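You operate a simulated robot arm through the tools that you are given. There is no shell and no other tool.

You are at the controls of a simulated two-armed robot. One attempt, no reset.

TASK
Turn both bolts into the green with the tee spanner, then give the oil lever one stroke.
Fine: put the spanner back on its stud. The main switch stays off and pinned. Leave the plunger, brass cap and catches alone. Set down upright: tee spanner.

It is judged by the outcome, as a careful person would: the job done as asked, and still so three seconds after it is handed in. It fails if anything else is knocked over, pushed out of place, dropped, spilled or broken. A push-on lid holds only when it is set on centred and level and pressed home; a screw cap is set on level and turned clockwise until tight.

THE ROBOT
Two 6-joint arms with two-finger grippers on one trunk that stands fixed in place. Base frame: the origin is at the foot of the trunk, x ahead of it, y to its left, z up. Units: m, degrees, N and s.
The left shoulder is at [0.07, 0.176, 1.331], the right one opposite. Each reaches about 0.895 m from its shoulder. Payload 2.45 kg a hand.
The TCP of each hand is the grasp point between the finger pads, 0.026 m short of the fingertips. In the tool frame z runs along the fingers and y along their closing line. The gripper opens to 0.096 m; its body begins 0.069 m behind the TCP.
Orientation is that of the tool frame in the base frame, as a unit quaternion [w, x, y, z]. With the fingers straight down and closing along the base's y, the tool's x points along the base's -x, its y along +y and its z along -z.

THE INTERFACE
- The arms move only by the tool servo_tool. It takes "left_plan", "right_plan" or both (then of equal length, played together; a hand with none holds still); each is a list of rows, each a list of 7 numbers: the shift along the tool's x, y, z in mm, then the turn, a rotation vector about the tool's x, y, z in degrees, then the opening in per cent of the stroke, from 0 (shut) to 100 (fully open). In form: [[dx, dy, dz, wx, wy, wz, jaw], ...]. A call has 1 to 20 rows; each row is the pose to reach, as a shift and turn from the pose commanded when the call began, along the tool's axes at that moment. A row lasts 0.2 s, in which the tool goes at most 0.05 m and 8.6 degrees; a call with a longer step from one row to the next is refused whole, and so is a gripper value outside its range. Where a pose cannot be reached the arm comes as near as it can. A force on the tool above 40 N (or 10 N above the force at the start of the call, whichever is more), or a blocked arm, ends the call early, and 0.2 s more pass. The fingers move at their own pace (about 0.1698 m/s each) and stop on an object; they squeeze with about 26 N. The grip force told is the motor's: it shows also when the fingers shut on nothing. Time passes only in rows, and 0.2 s behind the last, so rows that repeat a pose let the fingers close. It gives the time, the measured TCP pose, the force on the tool (base axes), the opening and the grip force at its end, in the units of the frame above (readings bear some noise), with the torque about the TCP (base axes, N m) and any sound that the robot's microphone picked up.
- Cameras (640 x 400 px; columns grow to the right, rows downward): "scene" is now at [0.1135, 0.0321, 1.6217]; the picture's right is [0.44, -0.90, 0.00], its down [-0.75, -0.37, -0.55] and it looks along [0.50, 0.24, -0.83] (base axes); focal length 315 px, centre (320, 200). "left" rides on the left gripper at [0.082, -0.003, -0.098] in its tool frame; the picture's right is [0.04, 1.00, 0.00], its down [-0.73, 0.03, -0.68] and it looks along [-0.68, 0.03, 0.73] (tool axes); focal length 256 px, centre (320, 200). "right" rides on the right gripper at [0.082, 0.003, -0.098] in its tool frame; the picture's right is [-0.04, 1.00, 0.00], its down [-0.73, -0.03, -0.68] and it looks along [-0.68, -0.03, 0.73] (tool axes); focal length 256 px, centre (320, 200). There is no depth. A picture from a camera that has moved, and an enlarged one, comes with that camera's place and axes in the base frame and with its lens.
- capture(camera): a new picture of that camera. No time passes.
- move_column(by): slides the trunk up (or, below 0, down) by that many m; the arms and the scene camera ride with it, the base frame stays. It gives what a move gives, with no picture.
- aim_head(pan, tilt): turns the head with the scene camera to pan (to the left, within 86 degrees either way) and tilt (down, from -29 to 69), counted from straight ahead of the robot. It gives what a move gives.
- inspect(camera, box): a new picture of the part [left, top, right, bottom] of that camera's present view, enlarged. No time passes.
- finish_job(): hands the job in; it is judged then, once.

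Places have to be worked out from the pictures, the camera data and where the tool is seen. Open the grippers and draw the arms clear of the work before you hand the job in, unless the task says otherwise.

The tools are called after ">>>" as name(argument=value, ...) on one line, values as JSON. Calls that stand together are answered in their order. servo_tool: Moves the arms, as the interface text tells. Its arguments: {"type":"object","properties":{"left_plan":{"type":"array","items":{"type":"array","items":{"type":"number"}}},"right_plan":{"type":"array","items":{"type":"array","items":{"type":"number"}}}},"required":[]} The other tools are called the same way: move_column (by) moves the trunk up or down; aim_head (pan, tilt) turns the head that bears the scene camera; capture (camera) takes a picture; inspect (camera, box) takes an enlarged picture of a part of a camera's view; finish_job () hands the job in.

At the start:

```text
time: 0.0
left_eef_pos: [0.4024, 0.4377, 0.9368]
left_tool_rot: [-0.001, -0.001, 1.0, 0.001]
left_contact_force: [-0.6, 0.2, 0.4]
left_torque: [-0.02, -0.05, 0.01]
left_grip_width: 0.096
left_grasp_force: 0.0
right_eef_pos: [0.644, 0.0123, 0.8799]
right_tool_rot: [0.0, 0.0, 1.0, 0.001]
right_contact_force: [1.0, 0.3, -0.6]
right_torque: [0.02, -0.03, -0.01]
right_grip_width: 0.0961
right_grasp_force: 0.1
trunk travel left (down, up): [-0.816, 0.024]
head pan, tilt (commanded): [26.2, 56.4]
```

scene: 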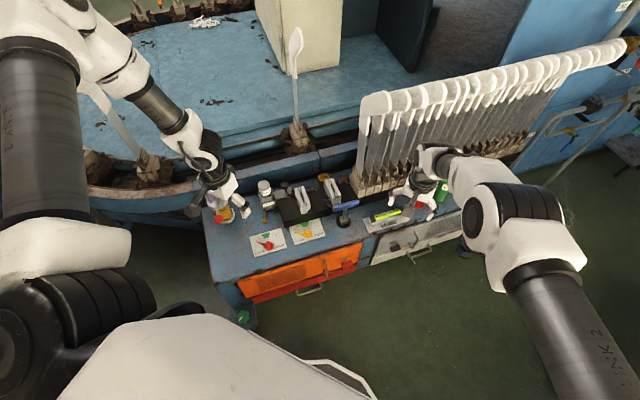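
right: 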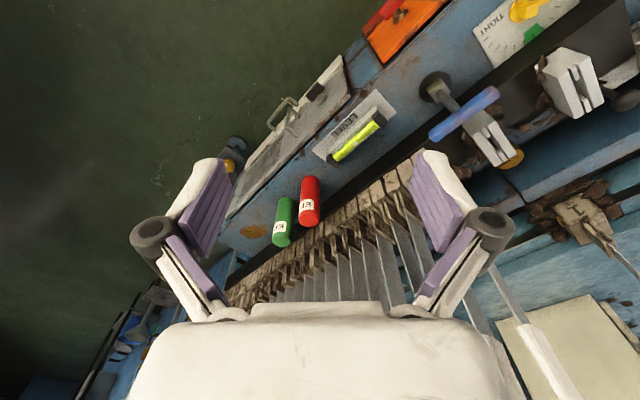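
left: 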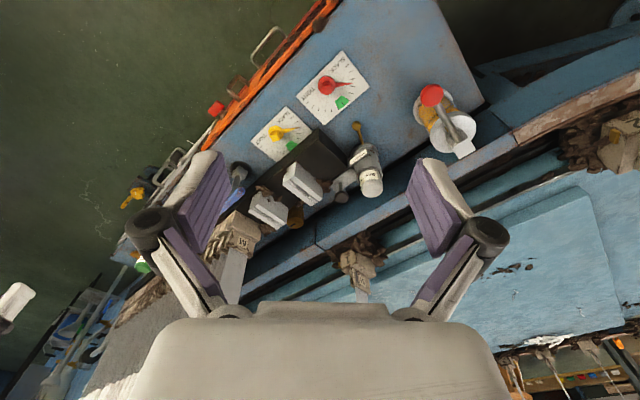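

I start by enlarging the work area in all views to identify the parts before moving anything.

>>> inspect(camera="scene", box=[190, 150, 350, 270])

>>> inspect(camera="scene", box=[310, 150, 470, 270])

>>> inspect(camera="left", box=[220, 40, 500, 240])

>>> inspect(camera="right", box=[320, 0, 640, 200])

```text
3.33 times, centred on (270, 210) of scene
camera zoom: at [0.1135, 0.0321, 1.6217], right [0.44, -0.9, 0.0], down [-0.75, -0.37, -0.55], along [0.5, 0.24, -0.83], focal length 1049 px, centre (487, 167)
```

zoom: 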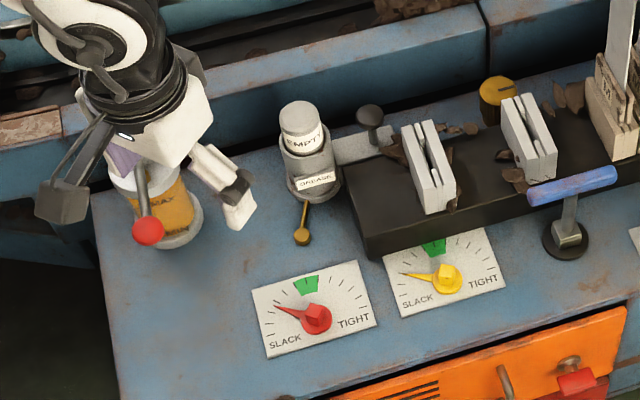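

```text
3.33 times, centred on (390, 210) of scene
camera zoom: at [0.1135, 0.0321, 1.6217], right [0.44, -0.9, 0.0], down [-0.75, -0.37, -0.55], along [0.5, 0.24, -0.83], focal length 1049 px, centre (87, 167)
```

zoom: 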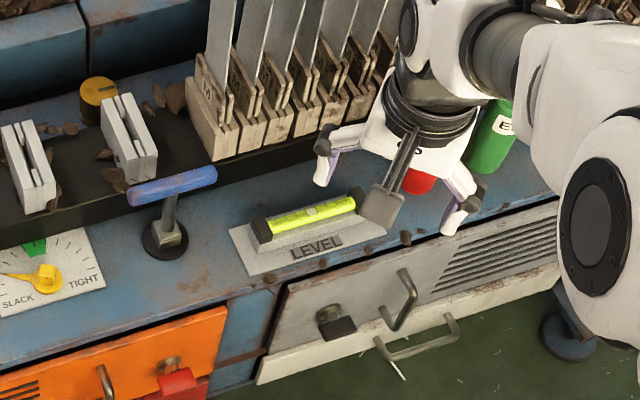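

```text
2.00 times, centred on (360, 140) of left
camera zoom: at [0.3205, 0.4345, 1.0368], right [-0.04, 1.0, 0.0], down [0.73, 0.03, 0.68], along [0.68, 0.03, -0.73], focal length 512 px, centre (240, 320)
```

zoom: 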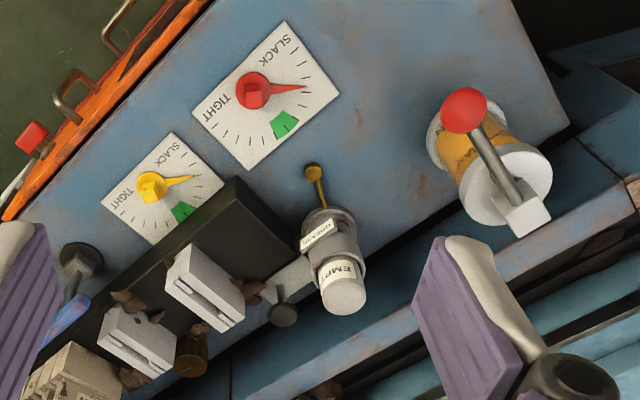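

```text
2.00 times, centred on (480, 100) of right
camera zoom: at [0.563, 0.0151, 0.9779], right [0.04, 1.0, 0.0], down [0.73, -0.03, 0.68], along [0.68, -0.03, -0.73], focal length 512 px, centre (0, 400)
```

zoom: 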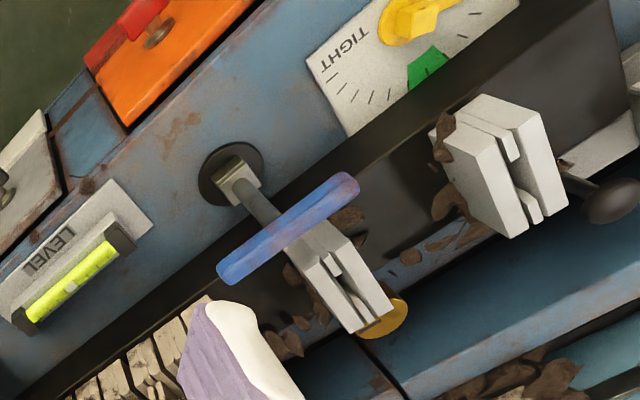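

The tee spanner (blue handle) stands on a black stud between the red/yellow dials and the level; the red-ball lever on the amber tank looks like the oil lever. I first draw the right arm back toward the trunk and up a little for clear views, and turn the head for a look.

>>> servo_tool(right_plan=[[0, 0, -30, 0, 0, 0, 100], [40, -10, -40, 0, 0, 0, 100], [85, -20, -40, 0, 0, 0, 100], [130, -30, -40, 0, 0, 0, 100], [175, -40, -40, 0, 0, 0, 100], [220, -50, -40, 0, 0, 0, 100]])

>>> capture(camera="scene")

>>> capture(camera="right")

```text
time: 1.4
left_eef_pos: [0.4019, 0.438, 0.9385]
left_tool_rot: [0.001, 0.0, 1.0, 0.0]
left_contact_force: [-0.5, -0.2, 0.7]
left_torque: [0.0, -0.02, 0.01]
left_grip_width: 0.0962
left_grasp_force: 0.2
right_eef_pos: [0.4705, -0.1136, 0.8967]
right_tool_rot: [0.002, 0.0, 1.0, 0.0]
right_contact_force: [-0.6, 0.0, 0.4]
right_torque: [0.0, -0.01, -0.03]
right_grip_width: 0.0957
right_grasp_force: 0.1
right hand out of reach, approached as far as the arm can: row 1, 2, 3, 4, 5, 6
trunk travel left (down, up): [-0.816, 0.024]
head pan, tilt (commanded): [26.2, 56.4]
```

```text
taken
camera scene: at [0.1123, 0.0316, 1.6219], right [0.44, -0.9, 0.0], down [-0.75, -0.37, -0.55], along [0.5, 0.25, -0.83], focal length 315 px, centre (320, 200)
```

scene: 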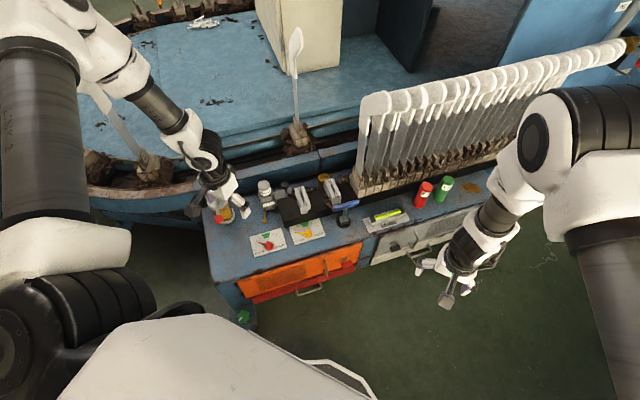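

```text
taken
camera right: at [0.3882, -0.111, 0.9948], right [0.04, 1.0, 0.0], down [0.73, -0.03, 0.68], along [0.68, -0.03, -0.73], focal length 256 px, centre (320, 200)
```

right: 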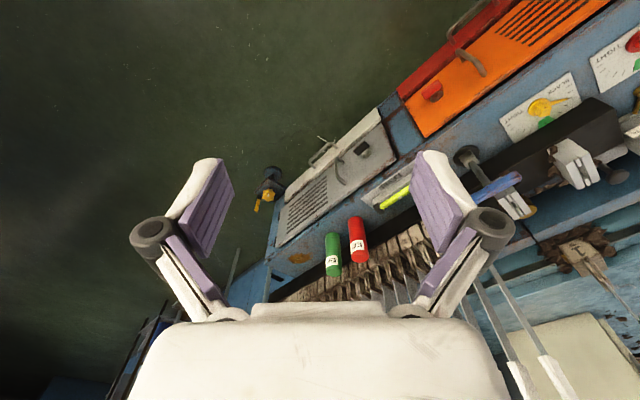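

The right arm is clear of the bench now. From two-view estimates the bench top is near z≈0.45–0.48, which is low for the shoulders, so I lower the trunk 0.25 m (hands stay well above everything) for closer views.

>>> move_column(by=-0.25)

>>> capture(camera="scene")

>>> capture(camera="left")

>>> capture(camera="right")

```text
time: 4.0
left_eef_pos: [0.4024, 0.4378, 0.6884]
left_tool_rot: [0.001, 0.001, 1.0, -0.001]
left_contact_force: [-0.5, 0.4, -1.1]
left_torque: [-0.01, -0.01, 0.03]
left_grip_width: 0.0959
left_grasp_force: 0.0
right_eef_pos: [0.47, -0.1134, 0.6461]
right_tool_rot: [0.0, 0.0, 1.0, 0.0]
right_contact_force: [0.2, -0.8, 0.4]
right_torque: [-0.02, -0.02, 0.0]
right_grip_width: 0.0959
right_grasp_force: 0.0
trunk travel left (down, up): [-0.566, 0.274]
head pan, tilt (commanded): [26.2, 56.4]
```

```text
taken
camera scene: at [0.1132, 0.032, 1.3718], right [0.44, -0.9, 0.0], down [-0.75, -0.37, -0.55], along [0.5, 0.24, -0.83], focal length 315 px, centre (320, 200)
```

scene: 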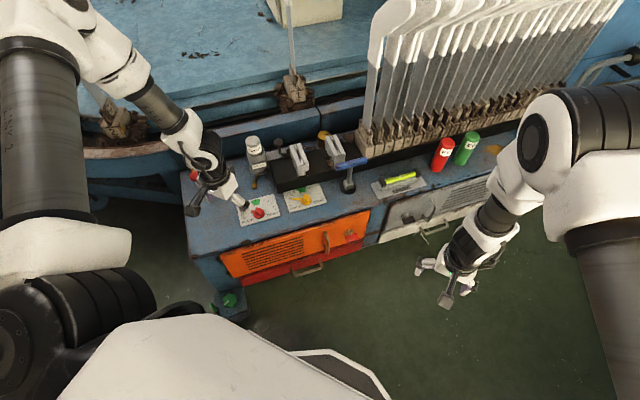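

```text
taken
camera left: at [0.3204, 0.4344, 0.7869], right [-0.04, 1.0, 0.0], down [0.73, 0.03, 0.68], along [0.68, 0.03, -0.73], focal length 256 px, centre (320, 200)
```

left: 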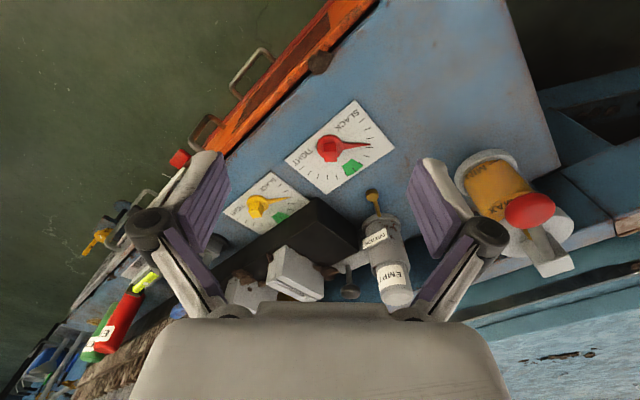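

```text
taken
camera right: at [0.3889, -0.1104, 0.7443], right [0.04, 1.0, 0.0], down [0.73, -0.03, 0.68], along [0.68, -0.03, -0.73], focal length 256 px, centre (320, 200)
```

right: 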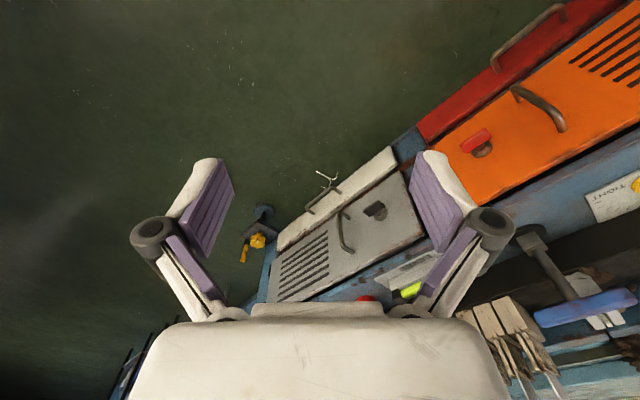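

Views are closer. I enlarge the bench in the scene camera and the left camera's dials to see bolt heads, pointer senses and the pump lever.

>>> inspect(camera="scene", box=[220, 120, 340, 240])

>>> inspect(camera="scene", box=[300, 120, 440, 250])

>>> inspect(camera="left", box=[210, 90, 410, 310])

>>> inspect(camera="left", box=[400, 120, 600, 300])

```text
3.33 times, centred on (280, 180) of scene
camera zoom: at [0.1132, 0.032, 1.3718], right [0.44, -0.9, 0.0], down [-0.75, -0.37, -0.55], along [0.5, 0.24, -0.83], focal length 1049 px, centre (453, 267)
```

zoom: 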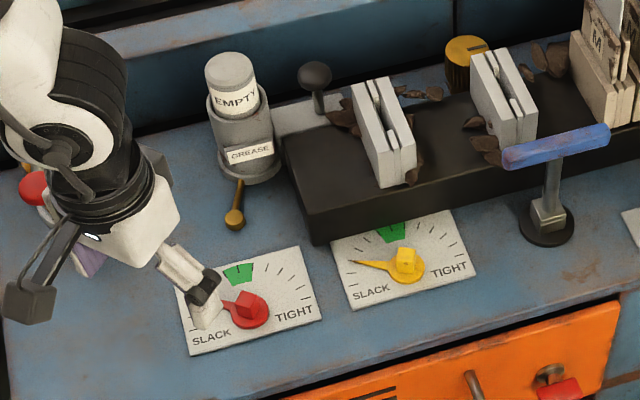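

```text
3.08 times, centred on (370, 185) of scene
camera zoom: at [0.1132, 0.032, 1.3718], right [0.44, -0.9, 0.0], down [-0.75, -0.37, -0.55], along [0.5, 0.24, -0.83], focal length 968 px, centre (166, 246)
```

zoom: 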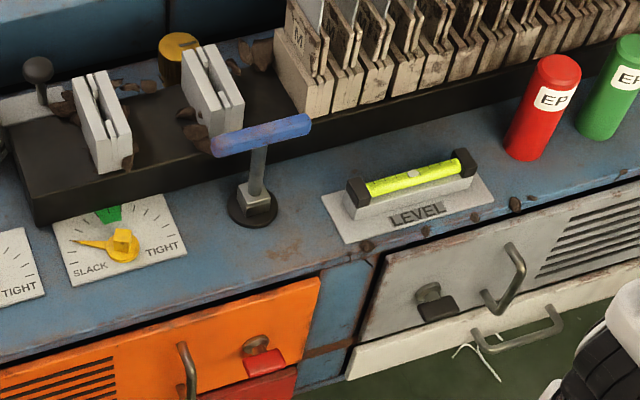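

```text
1.82 times, centred on (310, 200) of left
camera zoom: at [0.3204, 0.4344, 0.7869], right [-0.04, 1.0, 0.0], down [0.73, 0.03, 0.68], along [0.68, 0.03, -0.73], focal length 465 px, centre (338, 200)
```

zoom: 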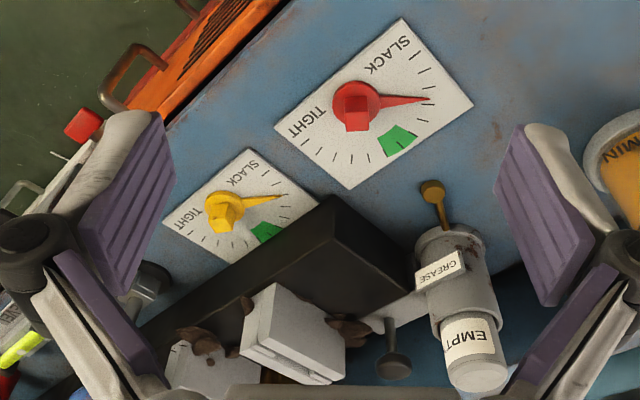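

```text
2.22 times, centred on (500, 210) of left
camera zoom: at [0.3204, 0.4344, 0.7869], right [-0.04, 1.0, 0.0], down [0.73, 0.03, 0.68], along [0.68, 0.03, -0.73], focal length 569 px, centre (-80, 178)
```

zoom: 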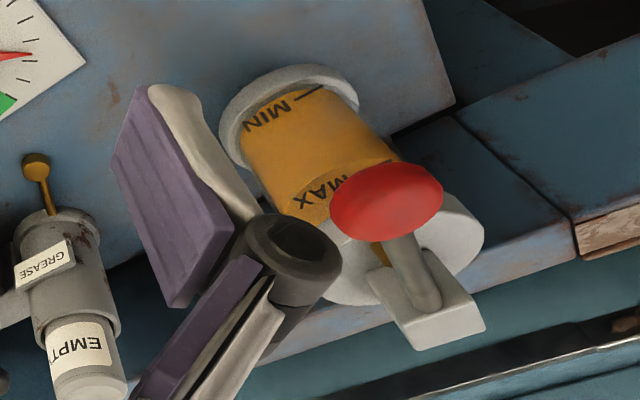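

The bolts are the red and yellow square heads with pointers (clockwise SLACK→TIGHT, green in the middle); the bench lies at about 45°, with the spanner handle near [0.737, 0.224, 0.61]. I move the left hand high and toward the spanner for a close look.

>>> servo_tool(left_plan=[[0, 0, -40, 0, 0, 0, 100], [-28, -27, -60, 0, 0, 0, 100], [-60, -57, -75, 0, 0, 0, 100], [-92, -87, -85, 0, 0, 0, 100], [-124, -118, -92, 0, 0, 0, 100], [-156, -148, -92, 0, 0, 0, 100], [-188, -178, -92, 0, 0, 0, 100], [-188, -178, -92, 0, 0, 0, 100]])

>>> capture(camera="left")

>>> capture(camera="scene")

```text
time: 5.8
left_eef_pos: [0.5391, 0.305, 0.7783]
left_tool_rot: [0.003, -0.003, 1.0, 0.006]
left_contact_force: [-0.7, -0.2, 0.7]
left_torque: [-0.02, 0.0, -0.02]
left_grip_width: 0.096
left_grasp_force: 0.0
left hand out of reach, approached as far as the arm can: row 6, 7, 8
right_eef_pos: [0.4708, -0.113, 0.6454]
right_tool_rot: [0.0, 0.0, 1.0, 0.001]
right_contact_force: [-0.1, 0.4, 0.7]
right_torque: [0.0, 0.05, 0.01]
right_grip_width: 0.096
right_grasp_force: 0.0
trunk travel left (down, up): [-0.566, 0.274]
head pan, tilt (commanded): [26.2, 56.4]
```

```text
taken
camera left: at [0.4566, 0.3012, 0.8778], right [-0.05, 1.0, 0.01], down [0.73, 0.03, 0.68], along [0.68, 0.04, -0.73], focal length 256 px, centre (320, 200)
```

left: 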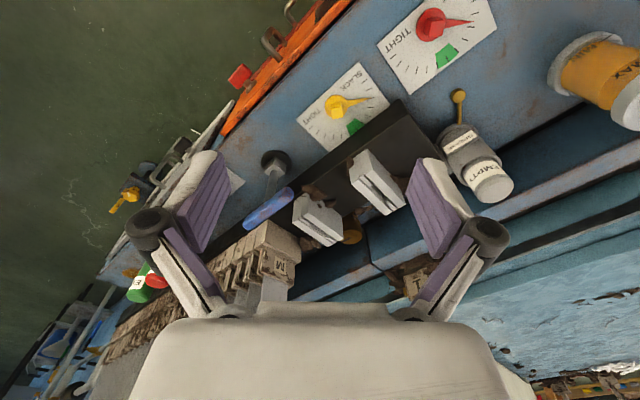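

```text
taken
camera scene: at [0.1135, 0.0317, 1.3717], right [0.44, -0.9, 0.0], down [-0.75, -0.37, -0.55], along [0.5, 0.24, -0.83], focal length 315 px, centre (320, 200)
```

scene: 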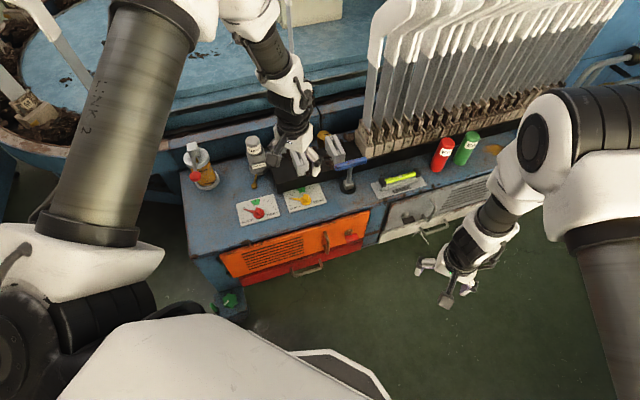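

The hand stopped at [0.539, 0.305, 0.778], apparently limited by the arm's folding at this height, but the view is useful. I enlarge the dials and the spanner from here.

>>> inspect(camera="left", box=[290, 0, 510, 150])

>>> inspect(camera="left", box=[230, 120, 400, 260])

>>> inspect(camera="scene", box=[170, 130, 270, 240])

```text
2.67 times, centred on (400, 75) of left
camera zoom: at [0.4566, 0.3012, 0.8778], right [-0.05, 1.0, 0.01], down [0.73, 0.03, 0.68], along [0.68, 0.04, -0.73], focal length 683 px, centre (107, 533)
```

zoom: 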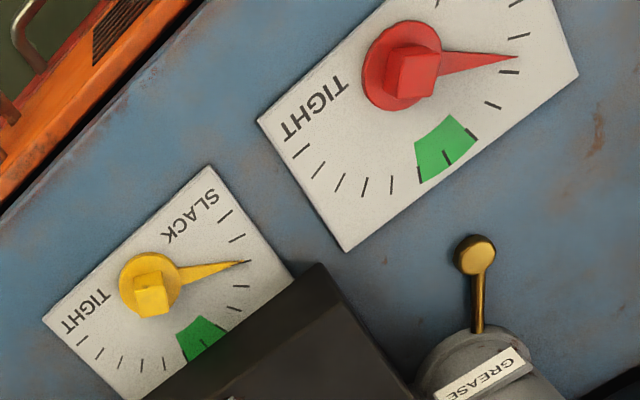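

```text
2.86 times, centred on (315, 190) of left
camera zoom: at [0.4566, 0.3012, 0.8778], right [-0.05, 1.0, 0.01], down [0.73, 0.03, 0.68], along [0.68, 0.04, -0.73], focal length 731 px, centre (334, 229)
```

zoom: 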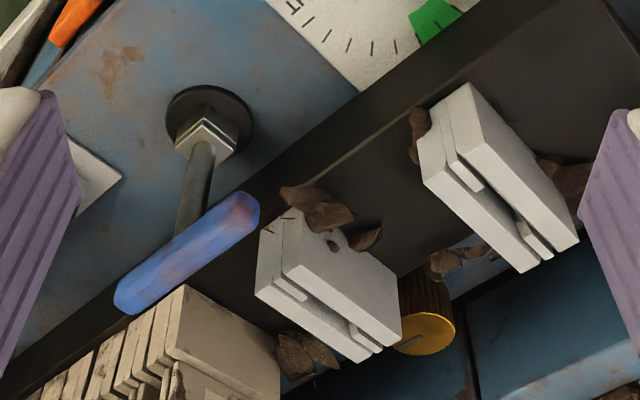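

```text
3.64 times, centred on (220, 185) of scene
camera zoom: at [0.1135, 0.0317, 1.3717], right [0.44, -0.9, 0.0], down [-0.75, -0.37, -0.55], along [0.5, 0.24, -0.83], focal length 1144 px, centre (684, 254)
```

zoom: 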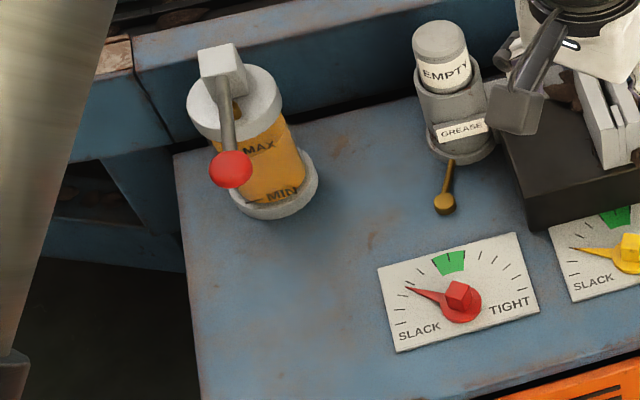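

Triangulating: spanner axis ≈ [0.766, 0.231], handle z≈0.573, bar along −45°; yellow bolt ≈ [0.637, 0.340], red ≈ [0.515, 0.460]; both need roughly 52–57° clockwise. I now test reach by lowering the hand 80 mm while staying above everything.

>>> servo_tool(left_plan=[[0, 0, 20, 0, 0, 0, 100], [0, 0, 40, 0, 0, 0, 100], [0, 0, 60, 0, 0, 0, 100], [0, 0, 80, 0, 0, 0, 100]])

```text
time: 6.8
left_eef_pos: [0.5348, 0.3076, 0.6995]
left_tool_rot: [0.002, -0.003, 1.0, 0.005]
left_contact_force: [-0.3, -0.1, 0.6]
left_torque: [0.01, 0.03, 0.05]
left_grip_width: 0.096
left_grasp_force: 0.1
left hand out of reach, approached as far as the arm can: row 4
right_eef_pos: [0.4708, -0.113, 0.6463]
right_tool_rot: [0.0, -0.001, 1.0, 0.001]
right_contact_force: [-0.1, 0.3, 0.2]
right_torque: [0.01, 0.0, 0.02]
right_grip_width: 0.0963
right_grasp_force: 0.0
trunk travel left (down, up): [-0.566, 0.274]
head pan, tilt (commanded): [26.2, 56.4]
```

The command resets to the achieved pose, and lowering worked. I probe which direction is limiting: first 60 mm straight forward (+x), holding y and height.

>>> servo_tool(left_plan=[[-20, 0, 0, 0, 0, 0, 100], [-40, 0, 0, 0, 0, 0, 100], [-60, 0, 0, 0, 0, 0, 100], [-60, 0, 0, 0, 0, 0, 100]])

```text
time: 7.8
left_eef_pos: [0.5671, 0.3196, 0.7047]
left_tool_rot: [0.007, -0.007, 1.0, 0.019]
left_contact_force: [0.7, -0.5, 0.2]
left_torque: [-0.02, 0.01, -0.04]
left_grip_width: 0.0962
left_grasp_force: 0.0
left hand out of reach, approached as far as the arm can: row 1, 2, 3, 4
right_eef_pos: [0.4708, -0.1129, 0.6463]
right_tool_rot: [0.001, 0.0, 1.0, 0.001]
right_contact_force: [0.0, -0.9, 0.7]
right_torque: [-0.01, 0.0, 0.01]
right_grip_width: 0.0959
right_grasp_force: 0.0
trunk travel left (down, up): [-0.566, 0.274]
head pan, tilt (commanded): [26.2, 56.4]
```

Forward progress is partly limited at this height with a slight tilt creeping in, which suggests a wrist limit when the hand is high relative to the shoulder. I go lower to z≈0.64 (still above handle and catches) with the tilt undone, and then forward.

>>> servo_tool(left_plan=[[0, 0, 20, 0, 0, 0, 100], [0, 0, 40, 0, 0, 0, 100], [0, 0, 60, 0, 0, 0, 100], [0, 0, 65, 0, 0, 0, 100]])

>>> servo_tool(left_plan=[[-20, 0, 0, 0, 0, 0, 100], [-40, 0, 0, 0, 0, 0, 100], [-60, 0, 0, 0, 0, 0, 100], [-60, 0, 0, 0, 0, 0, 100]])

```text
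time: 8.8
left_eef_pos: [0.5495, 0.3174, 0.6434]
left_tool_rot: [0.006, -0.005, 1.0, 0.017]
left_contact_force: [-0.3, -0.2, -0.3]
left_torque: [0.01, 0.0, -0.02]
left_grip_width: 0.0959
left_grasp_force: 0.0
left hand out of reach, approached as far as the arm can: row 1, 2, 3, 4
right_eef_pos: [0.469, -0.1124, 0.6461]
right_tool_rot: [0.0, 0.0, 1.0, 0.001]
right_contact_force: [0.0, 0.5, 0.1]
right_torque: [0.0, 0.03, 0.02]
right_grip_width: 0.0958
right_grasp_force: 0.1
trunk travel left (down, up): [-0.566, 0.274]
head pan, tilt (commanded): [26.2, 56.4]
```

```text
time: 9.8
left_eef_pos: [0.5752, 0.3241, 0.6513]
left_tool_rot: [0.01, -0.004, 1.0, 0.027]
left_contact_force: [-0.3, 0.4, -0.2]
left_torque: [0.03, 0.01, 0.0]
left_grip_width: 0.0961
left_grasp_force: 0.1
left hand out of reach, approached as far as the arm can: row 1, 2, 3, 4
right_eef_pos: [0.4702, -0.1135, 0.6468]
right_tool_rot: [0.0, 0.0, 1.0, 0.001]
right_contact_force: [-0.6, 0.0, 0.5]
right_torque: [-0.01, -0.03, 0.0]
right_grip_width: 0.0959
right_grasp_force: 0.2
trunk travel left (down, up): [-0.566, 0.274]
head pan, tilt (commanded): [26.2, 56.4]
```

The forward limit persists at different heights, so it isn't plain extension. I look at the arm's posture with the scene camera to understand the configuration.

>>> aim_head(pan=45, tilt=35)

>>> capture(camera="scene")

```text
time: 10.6
left_eef_pos: [0.574, 0.3252, 0.6516]
left_tool_rot: [0.01, -0.005, 1.0, 0.027]
left_contact_force: [-0.5, -0.8, 0.2]
left_torque: [-0.02, 0.0, 0.0]
left_grip_width: 0.0959
left_grasp_force: 0.1
right_eef_pos: [0.4702, -0.1131, 0.6465]
right_tool_rot: [0.0, 0.001, 1.0, 0.0]
right_contact_force: [0.2, 0.1, 1.0]
right_torque: [0.0, -0.02, 0.01]
right_grip_width: 0.0962
right_grasp_force: 0.0
trunk travel left (down, up): [-0.566, 0.274]
head pan, tilt (commanded): [45.0, 35.0]
```

```text
taken
camera scene: at [0.1124, 0.063, 1.4016], right [0.71, -0.71, 0.0], down [-0.41, -0.41, -0.82], along [0.58, 0.58, -0.57], focal length 315 px, centre (320, 200)
```

scene: 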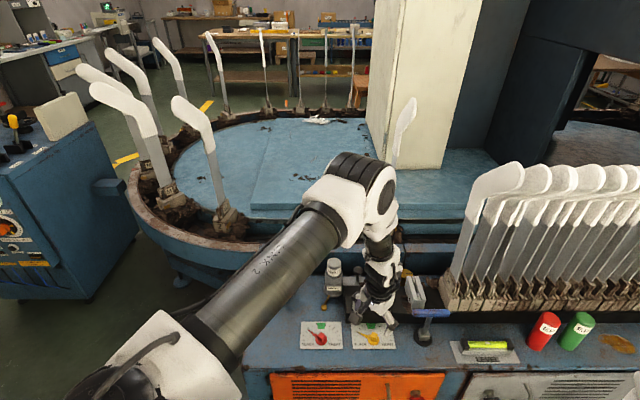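

The arm is elbow-up over the bench with the elbow well bent, so it should have extension left; possibly the wrist yaw is what limits. I test turning the tool about its axis by +45° (the yaw needed for the spanner anyway), in place at z≈0.65.

>>> servo_tool(left_plan=[[0, 0, 0, 0, 0, 8, 100], [0, 0, 0, 0, 0, 16, 100], [0, 0, 0, 0, 0, 24, 100], [0, 0, 0, 0, 0, 32, 100], [0, 0, 0, 0, 0, 40, 100], [0, 0, 0, 0, 0, 45, 100]])

>>> capture(camera="scene")

```text
time: 12.0
left_eef_pos: [0.5287, 0.2817, 0.635]
left_tool_rot: [0.038, 0.372, 0.927, 0.035]
left_contact_force: [0.2, -0.6, -0.7]
left_torque: [0.01, 0.01, 0.02]
left_grip_width: 0.0958
left_grasp_force: 0.0
left hand out of reach, approached as far as the arm can: row 1, 2, 3, 4, 5, 6
right_eef_pos: [0.4703, -0.1134, 0.6461]
right_tool_rot: [0.0, 0.0, 1.0, 0.001]
right_contact_force: [1.1, -0.7, 0.0]
right_torque: [-0.03, 0.01, 0.01]
right_grip_width: 0.0958
right_grasp_force: 0.0
trunk travel left (down, up): [-0.566, 0.274]
head pan, tilt (commanded): [45.0, 35.0]
```

```text
taken
camera scene: at [0.1126, 0.0637, 1.4016], right [0.71, -0.71, 0.0], down [-0.41, -0.41, -0.82], along [0.58, 0.58, -0.57], focal length 315 px, centre (320, 200)
```

scene: 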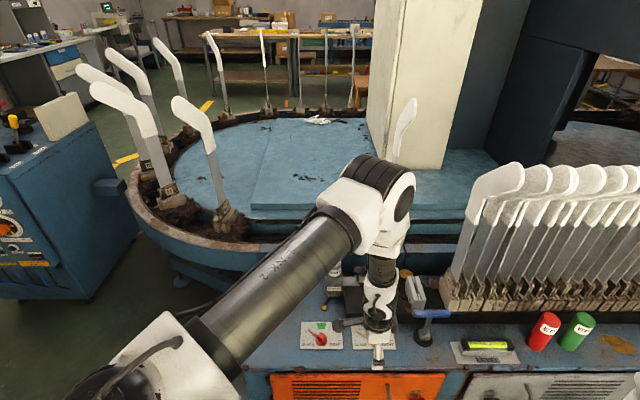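

Turning in this sense made things worse, so the wrist is close to some singular or limited posture. I study the arm links closely to see how the joints lie.

>>> inspect(camera="scene", box=[270, 130, 470, 390])

>>> aim_head(pan=-20, tilt=45)

>>> capture(camera="scene")

```text
1.54 times, centred on (370, 260) of scene
camera zoom: at [0.1126, 0.0637, 1.4016], right [0.71, -0.71, 0.0], down [-0.41, -0.41, -0.82], along [0.58, 0.58, -0.57], focal length 484 px, centre (243, 108)
```

zoom: 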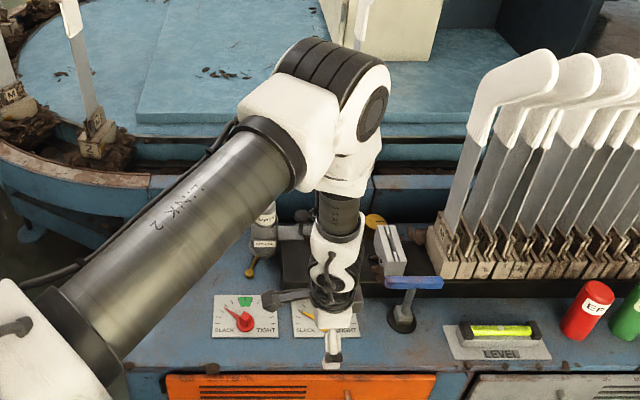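

```text
time: 13.4
left_eef_pos: [0.5282, 0.2832, 0.6357]
left_tool_rot: [0.036, 0.372, 0.927, 0.036]
left_contact_force: [-0.5, -0.3, -0.2]
left_torque: [-0.01, -0.01, -0.01]
left_grip_width: 0.0957
left_grasp_force: 0.0
right_eef_pos: [0.4697, -0.1139, 0.6461]
right_tool_rot: [0.0, 0.0, 1.0, 0.001]
right_contact_force: [-0.3, 0.0, 1.0]
right_torque: [-0.01, 0.0, 0.02]
right_grip_width: 0.096
right_grasp_force: 0.1
trunk travel left (down, up): [-0.566, 0.274]
head pan, tilt (commanded): [-20.0, 45.0]
```

```text
taken
camera scene: at [0.1265, -0.027, 1.3869], right [-0.34, -0.94, 0.0], down [-0.66, 0.24, -0.71], along [0.66, -0.24, -0.71], focal length 315 px, centre (320, 200)
```

scene: 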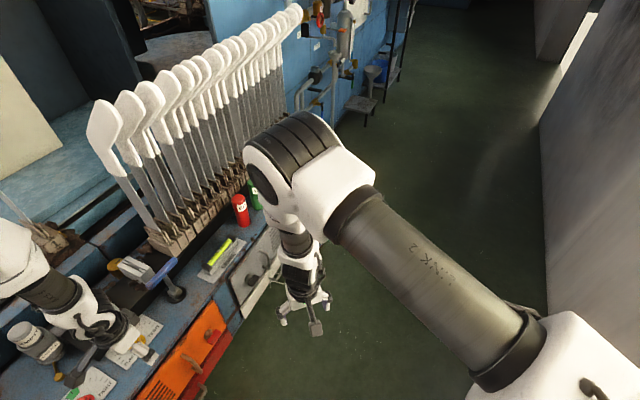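

Both arms hang with elbow over hand and forearm in line with the tool – an aligned-wrist singularity. I look at the left shoulder to understand the link geometry before planning a way through.

>>> aim_head(pan=75, tilt=55)

>>> capture(camera="scene")

>>> capture(camera="left")

```text
time: 15.1
left_eef_pos: [0.527, 0.2832, 0.6354]
left_tool_rot: [0.037, 0.371, 0.927, 0.036]
left_contact_force: [0.6, -0.3, 0.0]
left_torque: [0.02, 0.0, -0.02]
left_grip_width: 0.0958
left_grasp_force: 0.1
right_eef_pos: [0.4705, -0.1132, 0.6466]
right_tool_rot: [0.0, 0.0, 1.0, 0.001]
right_contact_force: [1.1, 0.5, -0.9]
right_torque: [-0.03, 0.02, 0.01]
right_grip_width: 0.0959
right_grasp_force: 0.0
trunk travel left (down, up): [-0.566, 0.274]
head pan, tilt (commanded): [75.0, 55.0]
```

```text
taken
camera scene: at [0.0688, 0.0704, 1.3735], right [0.97, -0.26, 0.0], down [-0.21, -0.79, -0.57], along [0.15, 0.55, -0.82], focal length 315 px, centre (320, 200)
```

scene: 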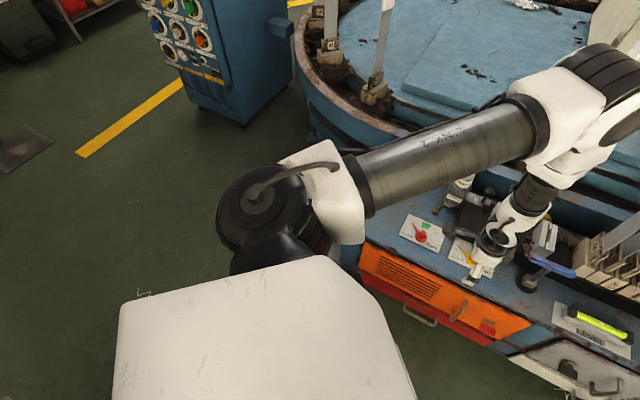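

```text
taken
camera left: at [0.4577, 0.3335, 0.7297], right [0.66, 0.75, 0.09], down [0.48, -0.51, 0.71], along [0.58, -0.42, -0.7], focal length 256 px, centre (320, 200)
```

left: 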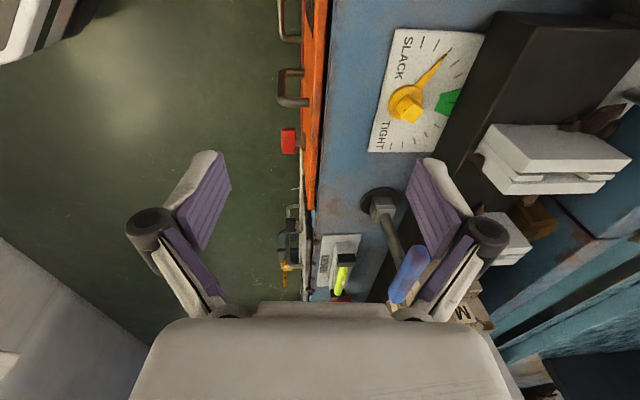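

I zoom on the shoulder to see which axes the first joints have.

>>> inspect(camera="scene", box=[190, 110, 410, 300])

>>> inspect(camera="scene", box=[440, 30, 640, 290])

```text
2.11 times, centred on (300, 205) of scene
camera zoom: at [0.0688, 0.0704, 1.3735], right [0.97, -0.26, 0.0], down [-0.21, -0.79, -0.57], along [0.15, 0.55, -0.82], focal length 662 px, centre (362, 190)
```

zoom: 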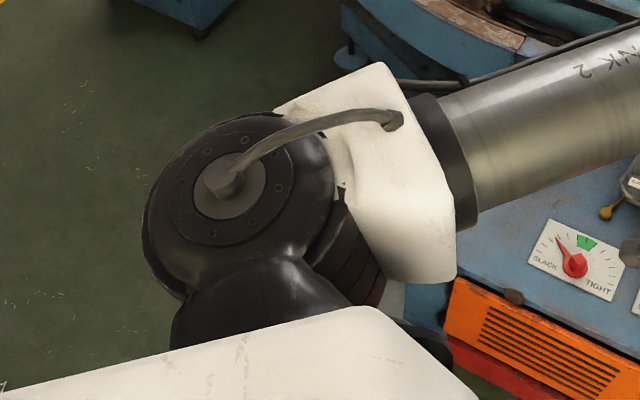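

```text
1.54 times, centred on (540, 160) of scene
camera zoom: at [0.0688, 0.0704, 1.3735], right [0.97, -0.26, 0.0], down [-0.21, -0.79, -0.57], along [0.15, 0.55, -0.82], focal length 484 px, centre (-18, 262)
```

zoom: 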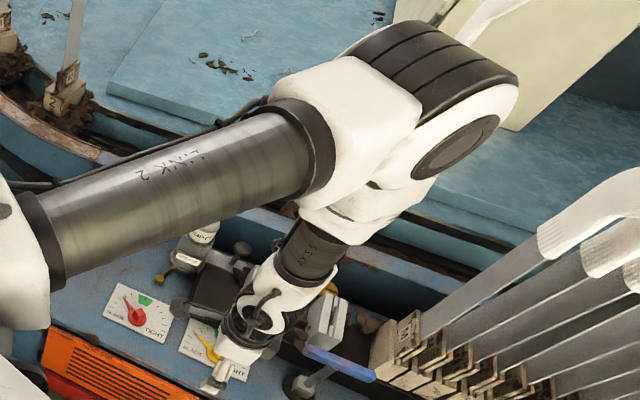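

The upper arm swings about a vertical axis near y≈0.25 and the elbow bends in a vertical plane; the forearm is in line with the tool, so I should pass this alignment exactly in-plane. I pull the hand back to about [0.42, 0.25, 0.65], upright again, and will then push straight forward along y=0.25.

>>> servo_tool(left_plan=[[13, -24, -7, 1.35, 0.6, 0, 100], [27, -48, -13, 2.7, 1.2, 0, 100], [40, -72, -20, 4.0, 1.8, 0, 100], [54, -96, -26, 5.4, 2.4, 0, 100], [54, -96, -26, 5.4, 2.4, 0, 100]])

```text
time: 16.3
left_eef_pos: [0.4528, 0.2861, 0.6668]
left_tool_rot: [-0.017, 0.376, 0.926, -0.002]
left_contact_force: [0.6, -0.4, 0.5]
left_torque: [-0.05, 0.05, -0.01]
left_grip_width: 0.096
left_grasp_force: 0.1
left hand out of reach, approached as far as the arm can: row 1, 2, 3, 4, 5
right_eef_pos: [0.4701, -0.1111, 0.6459]
right_tool_rot: [0.0, -0.002, 1.0, 0.0]
right_contact_force: [0.8, 0.7, -0.4]
right_torque: [-0.05, 0.01, -0.01]
right_grip_width: 0.0959
right_grasp_force: 0.1
trunk travel left (down, up): [-0.566, 0.274]
head pan, tilt (commanded): [75.0, 55.0]
```

It stopped at [0.453, 0.286, 0.667], upright. To learn what blocks inward motion I make a small test: 30 mm toward −y, with waiting rows.

>>> servo_tool(left_plan=[[-10, -10, 0, 0, 0, 0, 100], [-21, -21, 0, 0, 0, 0, 100], [-21, -21, 0, 0, 0, 0, 100], [-21, -21, 0, 0, 0, 0, 100], [-21, -21, 0, 0, 0, 0, 100]])

>>> aim_head(pan=60, tilt=40)

>>> capture(camera="scene")

```text
time: 17.5
left_eef_pos: [0.4511, 0.2655, 0.6672]
left_tool_rot: [-0.015, 0.376, 0.927, -0.003]
left_contact_force: [-0.1, 0.4, 0.6]
left_torque: [0.0, 0.02, 0.04]
left_grip_width: 0.0961
left_grasp_force: 0.0
left hand out of reach, approached as far as the arm can: row 1, 2
right_eef_pos: [0.4702, -0.1136, 0.6467]
right_tool_rot: [0.001, -0.001, 1.0, 0.001]
right_contact_force: [0.2, -0.4, -0.5]
right_torque: [-0.02, -0.01, 0.01]
right_grip_width: 0.096
right_grasp_force: 0.1
trunk travel left (down, up): [-0.566, 0.274]
head pan, tilt (commanded): [75.0, 55.0]
```

```text
time: 18.3
left_eef_pos: [0.4518, 0.2655, 0.6664]
left_tool_rot: [-0.014, 0.376, 0.927, -0.003]
left_contact_force: [-0.1, -0.4, 0.0]
left_torque: [0.02, 0.0, 0.01]
left_grip_width: 0.0962
left_grasp_force: 0.1
right_eef_pos: [0.47, -0.1152, 0.6464]
right_tool_rot: [0.001, 0.0, 1.0, 0.001]
right_contact_force: [-0.7, 0.6, 0.7]
right_torque: [0.0, -0.02, -0.01]
right_grip_width: 0.096
right_grasp_force: 0.1
trunk travel left (down, up): [-0.566, 0.274]
head pan, tilt (commanded): [60.0, 40.0]
```

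```text
taken
camera scene: at [0.0925, 0.0743, 1.3941], right [0.87, -0.5, 0.0], down [-0.32, -0.56, -0.77], along [0.38, 0.66, -0.64], focal length 315 px, centre (320, 200)
```

scene: 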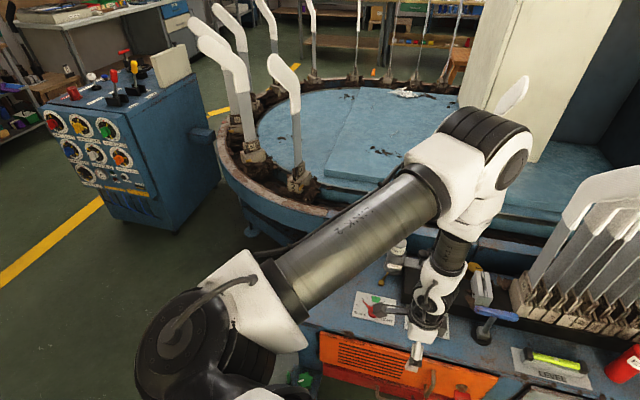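

With waiting rows it converged, so slow moves near this alignment help. I now push slowly forward (+x) 150 mm along y≈0.265, with several waiting rows at the end.

>>> servo_tool(left_plan=[[-9, 8.7, 0, -0.3, -0.4, 0, 100], [-18, 17.4, 0, -0.6, -0.9, 0, 100], [-27, 26.1, 0, -0.9, -1.35, 0, 100], [-36, 34.9, 0, -0.9, -1.35, 0, 100], [-45, 43.6, 0, -0.9, -1.35, 0, 100], [-54, 52.3, 0, -0.9, -1.35, 0, 100], [-63, 61, 0, -0.9, -1.35, 0, 100], [-72, 69.7, 0, -0.9, -1.35, 0, 100], [-81, 78.4, 0, -0.9, -1.35, 0, 100], [-90, 87.2, 0, -0.9, -1.35, 0, 100], [-99, 95.9, 0, -0.9, -1.35, 0, 100], [-108, 104.6, 0, -0.9, -1.35, 0, 100], [-108, 104.6, 0, -0.9, -1.35, 0, 100], [-108, 104.6, 0, -0.9, -1.35, 0, 100], [-108, 104.6, 0, -0.9, -1.35, 0, 100], [-108, 104.6, 0, -0.9, -1.35, 0, 100], [-108, 104.6, 0, -0.9, -1.35, 0, 100], [-108, 104.6, 0, -0.9, -1.35, 0, 100]])

```text
time: 22.1
left_eef_pos: [0.6176, 0.2634, 0.6618]
left_tool_rot: [-0.024, 0.376, 0.926, -0.005]
left_contact_force: [0.6, 0.7, -0.2]
left_torque: [-0.01, 0.03, 0.02]
left_grip_width: 0.0959
left_grasp_force: 0.1
left hand out of reach, approached as far as the arm can: row 1, 2, 3
right_eef_pos: [0.4697, -0.113, 0.6462]
right_tool_rot: [0.0, 0.0, 1.0, 0.001]
right_contact_force: [-0.5, -0.7, -0.4]
right_torque: [-0.01, 0.0, -0.01]
right_grip_width: 0.096
right_grasp_force: 0.1
trunk travel left (down, up): [-0.566, 0.274]
head pan, tilt (commanded): [60.0, 40.0]
```

Passed through the alignment: the hand is now at [0.618, 0.263, 0.662] without reach warnings. I capture left and scene views from here.

>>> capture(camera="left")

>>> aim_head(pan=26.2, tilt=50)

>>> capture(camera="scene")

```text
taken
camera left: at [0.5604, 0.3168, 0.7637], right [0.67, 0.74, -0.02], down [0.58, -0.5, 0.65], along [0.47, -0.44, -0.76], focal length 256 px, centre (320, 200)
```

left: 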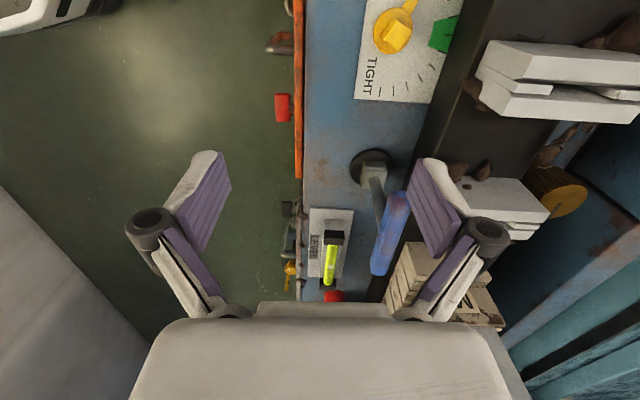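

```text
time: 23.1
left_eef_pos: [0.6173, 0.2643, 0.6613]
left_tool_rot: [-0.024, 0.376, 0.926, -0.004]
left_contact_force: [-0.2, 0.2, -0.6]
left_torque: [0.01, 0.02, 0.0]
left_grip_width: 0.0962
left_grasp_force: 0.1
right_eef_pos: [0.4702, -0.1136, 0.647]
right_tool_rot: [0.0, 0.0, 1.0, 0.001]
right_contact_force: [-1.1, 0.3, -0.5]
right_torque: [0.01, -0.01, -0.02]
right_grip_width: 0.0957
right_grasp_force: 0.1
trunk travel left (down, up): [-0.566, 0.274]
head pan, tilt (commanded): [26.2, 50.0]
```

```text
taken
camera scene: at [0.1192, 0.0348, 1.38], right [0.44, -0.9, 0.0], down [-0.69, -0.34, -0.64], along [0.58, 0.28, -0.77], focal length 315 px, centre (320, 200)
```

scene: 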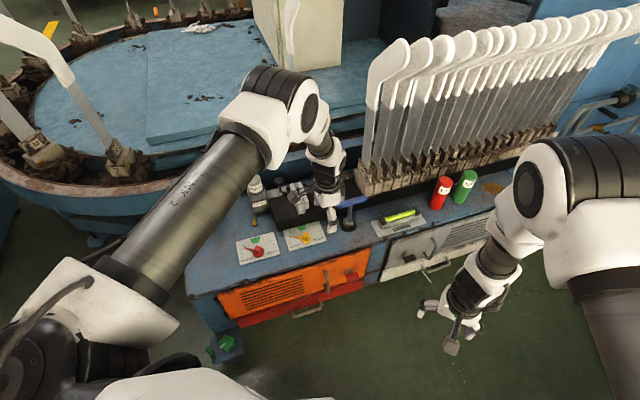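

Next I raise the hand 150 mm (upright) so that I can lower the trunk afterwards and keep the forearm slanting outward, well away from the alignment.

>>> servo_tool(left_plan=[[1, -0.7, -25, -0.5, -0.8, 0, 100], [2, -1.3, -50, -1.0, -1.6, 0, 100], [3.1, -2, -75, -1.5, -2.35, 0, 100], [4.1, -2.6, -100, -1.5, -2.35, 0, 100], [5.1, -3.3, -125, -1.5, -2.35, 0, 100], [6.2, -4, -150, -1.5, -2.35, 0, 100], [6.2, -4, -150, -1.5, -2.35, 0, 100]])

>>> move_column(by=-0.15)

```text
time: 24.7
left_eef_pos: [0.6182, 0.2633, 0.8121]
left_tool_rot: [-0.001, 0.376, 0.927, 0.0]
left_contact_force: [-0.2, -0.3, -0.3]
left_torque: [-0.01, 0.03, -0.01]
left_grip_width: 0.096
left_grasp_force: 0.1
right_eef_pos: [0.4709, -0.1113, 0.6454]
right_tool_rot: [-0.001, 0.0, 1.0, 0.001]
right_contact_force: [0.1, -0.7, 0.7]
right_torque: [0.03, 0.03, 0.0]
right_grip_width: 0.096
right_grasp_force: 0.1
trunk travel left (down, up): [-0.566, 0.274]
head pan, tilt (commanded): [26.2, 50.0]
```

```text
time: 26.4
left_eef_pos: [0.6179, 0.2632, 0.662]
left_tool_rot: [0.0, 0.377, 0.926, 0.001]
left_contact_force: [-0.7, 0.6, 0.6]
left_torque: [0.02, 0.02, 0.0]
left_grip_width: 0.0958
left_grasp_force: 0.0
right_eef_pos: [0.4699, -0.1134, 0.496]
right_tool_rot: [0.0, 0.0, 1.0, 0.001]
right_contact_force: [-0.2, -0.4, -0.9]
right_torque: [0.0, -0.01, 0.02]
right_grip_width: 0.096
right_grasp_force: 0.0
trunk travel left (down, up): [-0.416, 0.424]
head pan, tilt (commanded): [26.2, 50.0]
```

That worked exactly. I repeat once more: raise 150 mm, lower the trunk 150 mm.

>>> servo_tool(left_plan=[[0, 0, -30, 0, 0, 0, 100], [0, 0, -60, 0, 0, 0, 100], [0, 0, -90, 0, 0, 0, 100], [0, 0, -120, 0, 0, 0, 100], [0, 0, -150, 0, 0, 0, 100], [0, 0, -150, 0, 0, 0, 100]])

>>> move_column(by=-0.15)

>>> capture(camera="scene")

>>> capture(camera="left")

```text
time: 27.8
left_eef_pos: [0.6184, 0.2623, 0.8111]
left_tool_rot: [-0.001, 0.376, 0.926, 0.001]
left_contact_force: [-0.2, -0.6, 0.3]
left_torque: [0.01, 0.04, -0.05]
left_grip_width: 0.0961
left_grasp_force: 0.1
right_eef_pos: [0.4698, -0.1124, 0.4955]
right_tool_rot: [0.001, 0.0, 1.0, 0.001]
right_contact_force: [1.2, 0.2, -0.3]
right_torque: [-0.02, -0.01, 0.0]
right_grip_width: 0.096
right_grasp_force: 0.1
trunk travel left (down, up): [-0.416, 0.424]
head pan, tilt (commanded): [26.2, 50.0]
```

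```text
time: 29.6
left_eef_pos: [0.6181, 0.2632, 0.6623]
left_tool_rot: [0.0, 0.377, 0.926, 0.001]
left_contact_force: [0.4, -0.2, -0.3]
left_torque: [-0.03, 0.01, 0.0]
left_grip_width: 0.0959
left_grasp_force: 0.1
right_eef_pos: [0.4691, -0.1128, 0.3469]
right_tool_rot: [0.0, 0.0, 1.0, 0.002]
right_contact_force: [-0.2, 0.0, -0.7]
right_torque: [0.04, -0.01, -0.01]
right_grip_width: 0.0961
right_grasp_force: 0.1
trunk travel left (down, up): [-0.266, 0.574]
head pan, tilt (commanded): [26.2, 50.0]
```

```text
taken
camera scene: at [0.1189, 0.0347, 1.08], right [0.44, -0.9, 0.0], down [-0.69, -0.34, -0.64], along [0.58, 0.28, -0.77], focal length 315 px, centre (320, 200)
```

scene: 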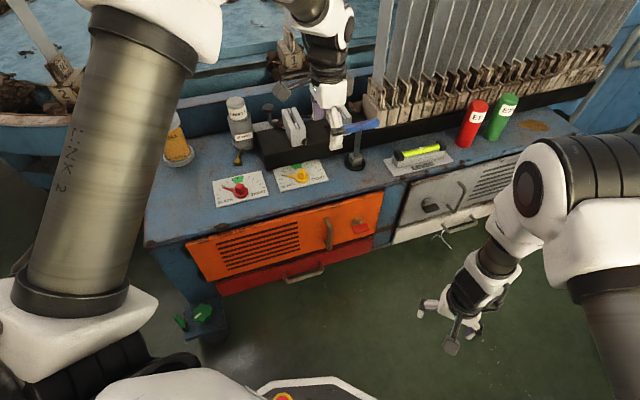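

```text
taken
camera left: at [0.5565, 0.318, 0.7612], right [0.67, 0.74, 0.0], down [0.55, -0.49, 0.68], along [0.51, -0.45, -0.74], focal length 256 px, centre (320, 200)
```

left: 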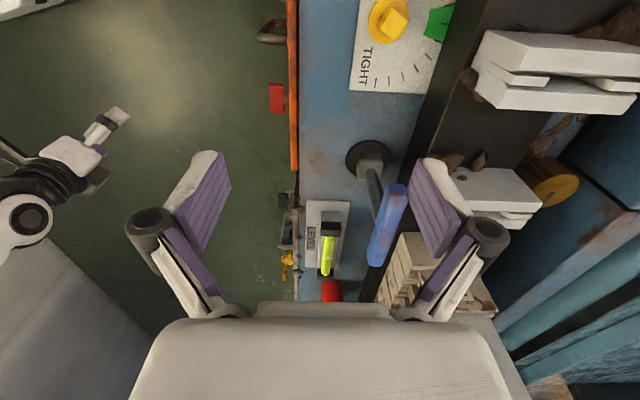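

The arm now has the outward posture with the shoulder at z≈0.78. I zoom in on spanner and dials from both cameras to refine positions.

>>> inspect(camera="scene", box=[310, 100, 400, 190])

>>> inspect(camera="left", box=[320, 120, 440, 280])

>>> inspect(camera="scene", box=[140, 80, 340, 220])

```text
4.44 times, centred on (355, 145) of scene
camera zoom: at [0.1189, 0.0347, 1.08], right [0.44, -0.9, 0.0], down [-0.69, -0.34, -0.64], along [0.58, 0.28, -0.77], focal length 1398 px, centre (164, 444)
```

zoom: 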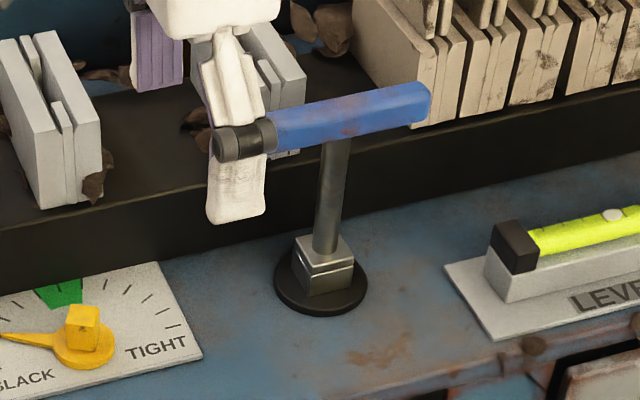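

```text
2.50 times, centred on (380, 200) of left
camera zoom: at [0.5565, 0.318, 0.7612], right [0.67, 0.74, 0.0], down [0.55, -0.49, 0.68], along [0.51, -0.45, -0.74], focal length 640 px, centre (170, 200)
```

zoom: 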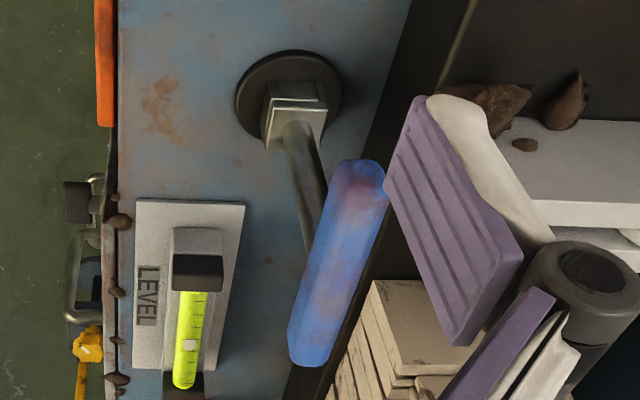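

```text
2.86 times, centred on (240, 150) of scene
camera zoom: at [0.1189, 0.0347, 1.08], right [0.44, -0.9, 0.0], down [-0.69, -0.34, -0.64], along [0.58, 0.28, -0.77], focal length 899 px, centre (549, 343)
```

zoom: 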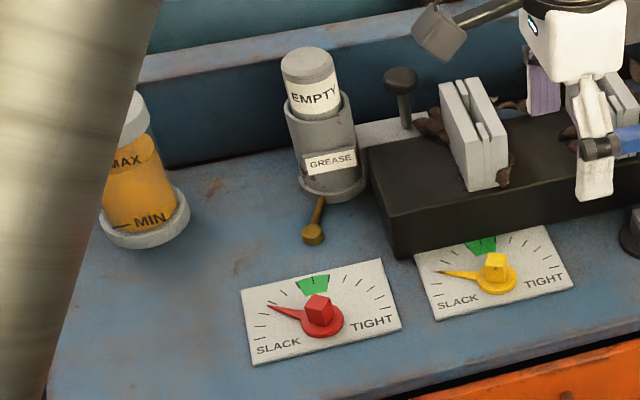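

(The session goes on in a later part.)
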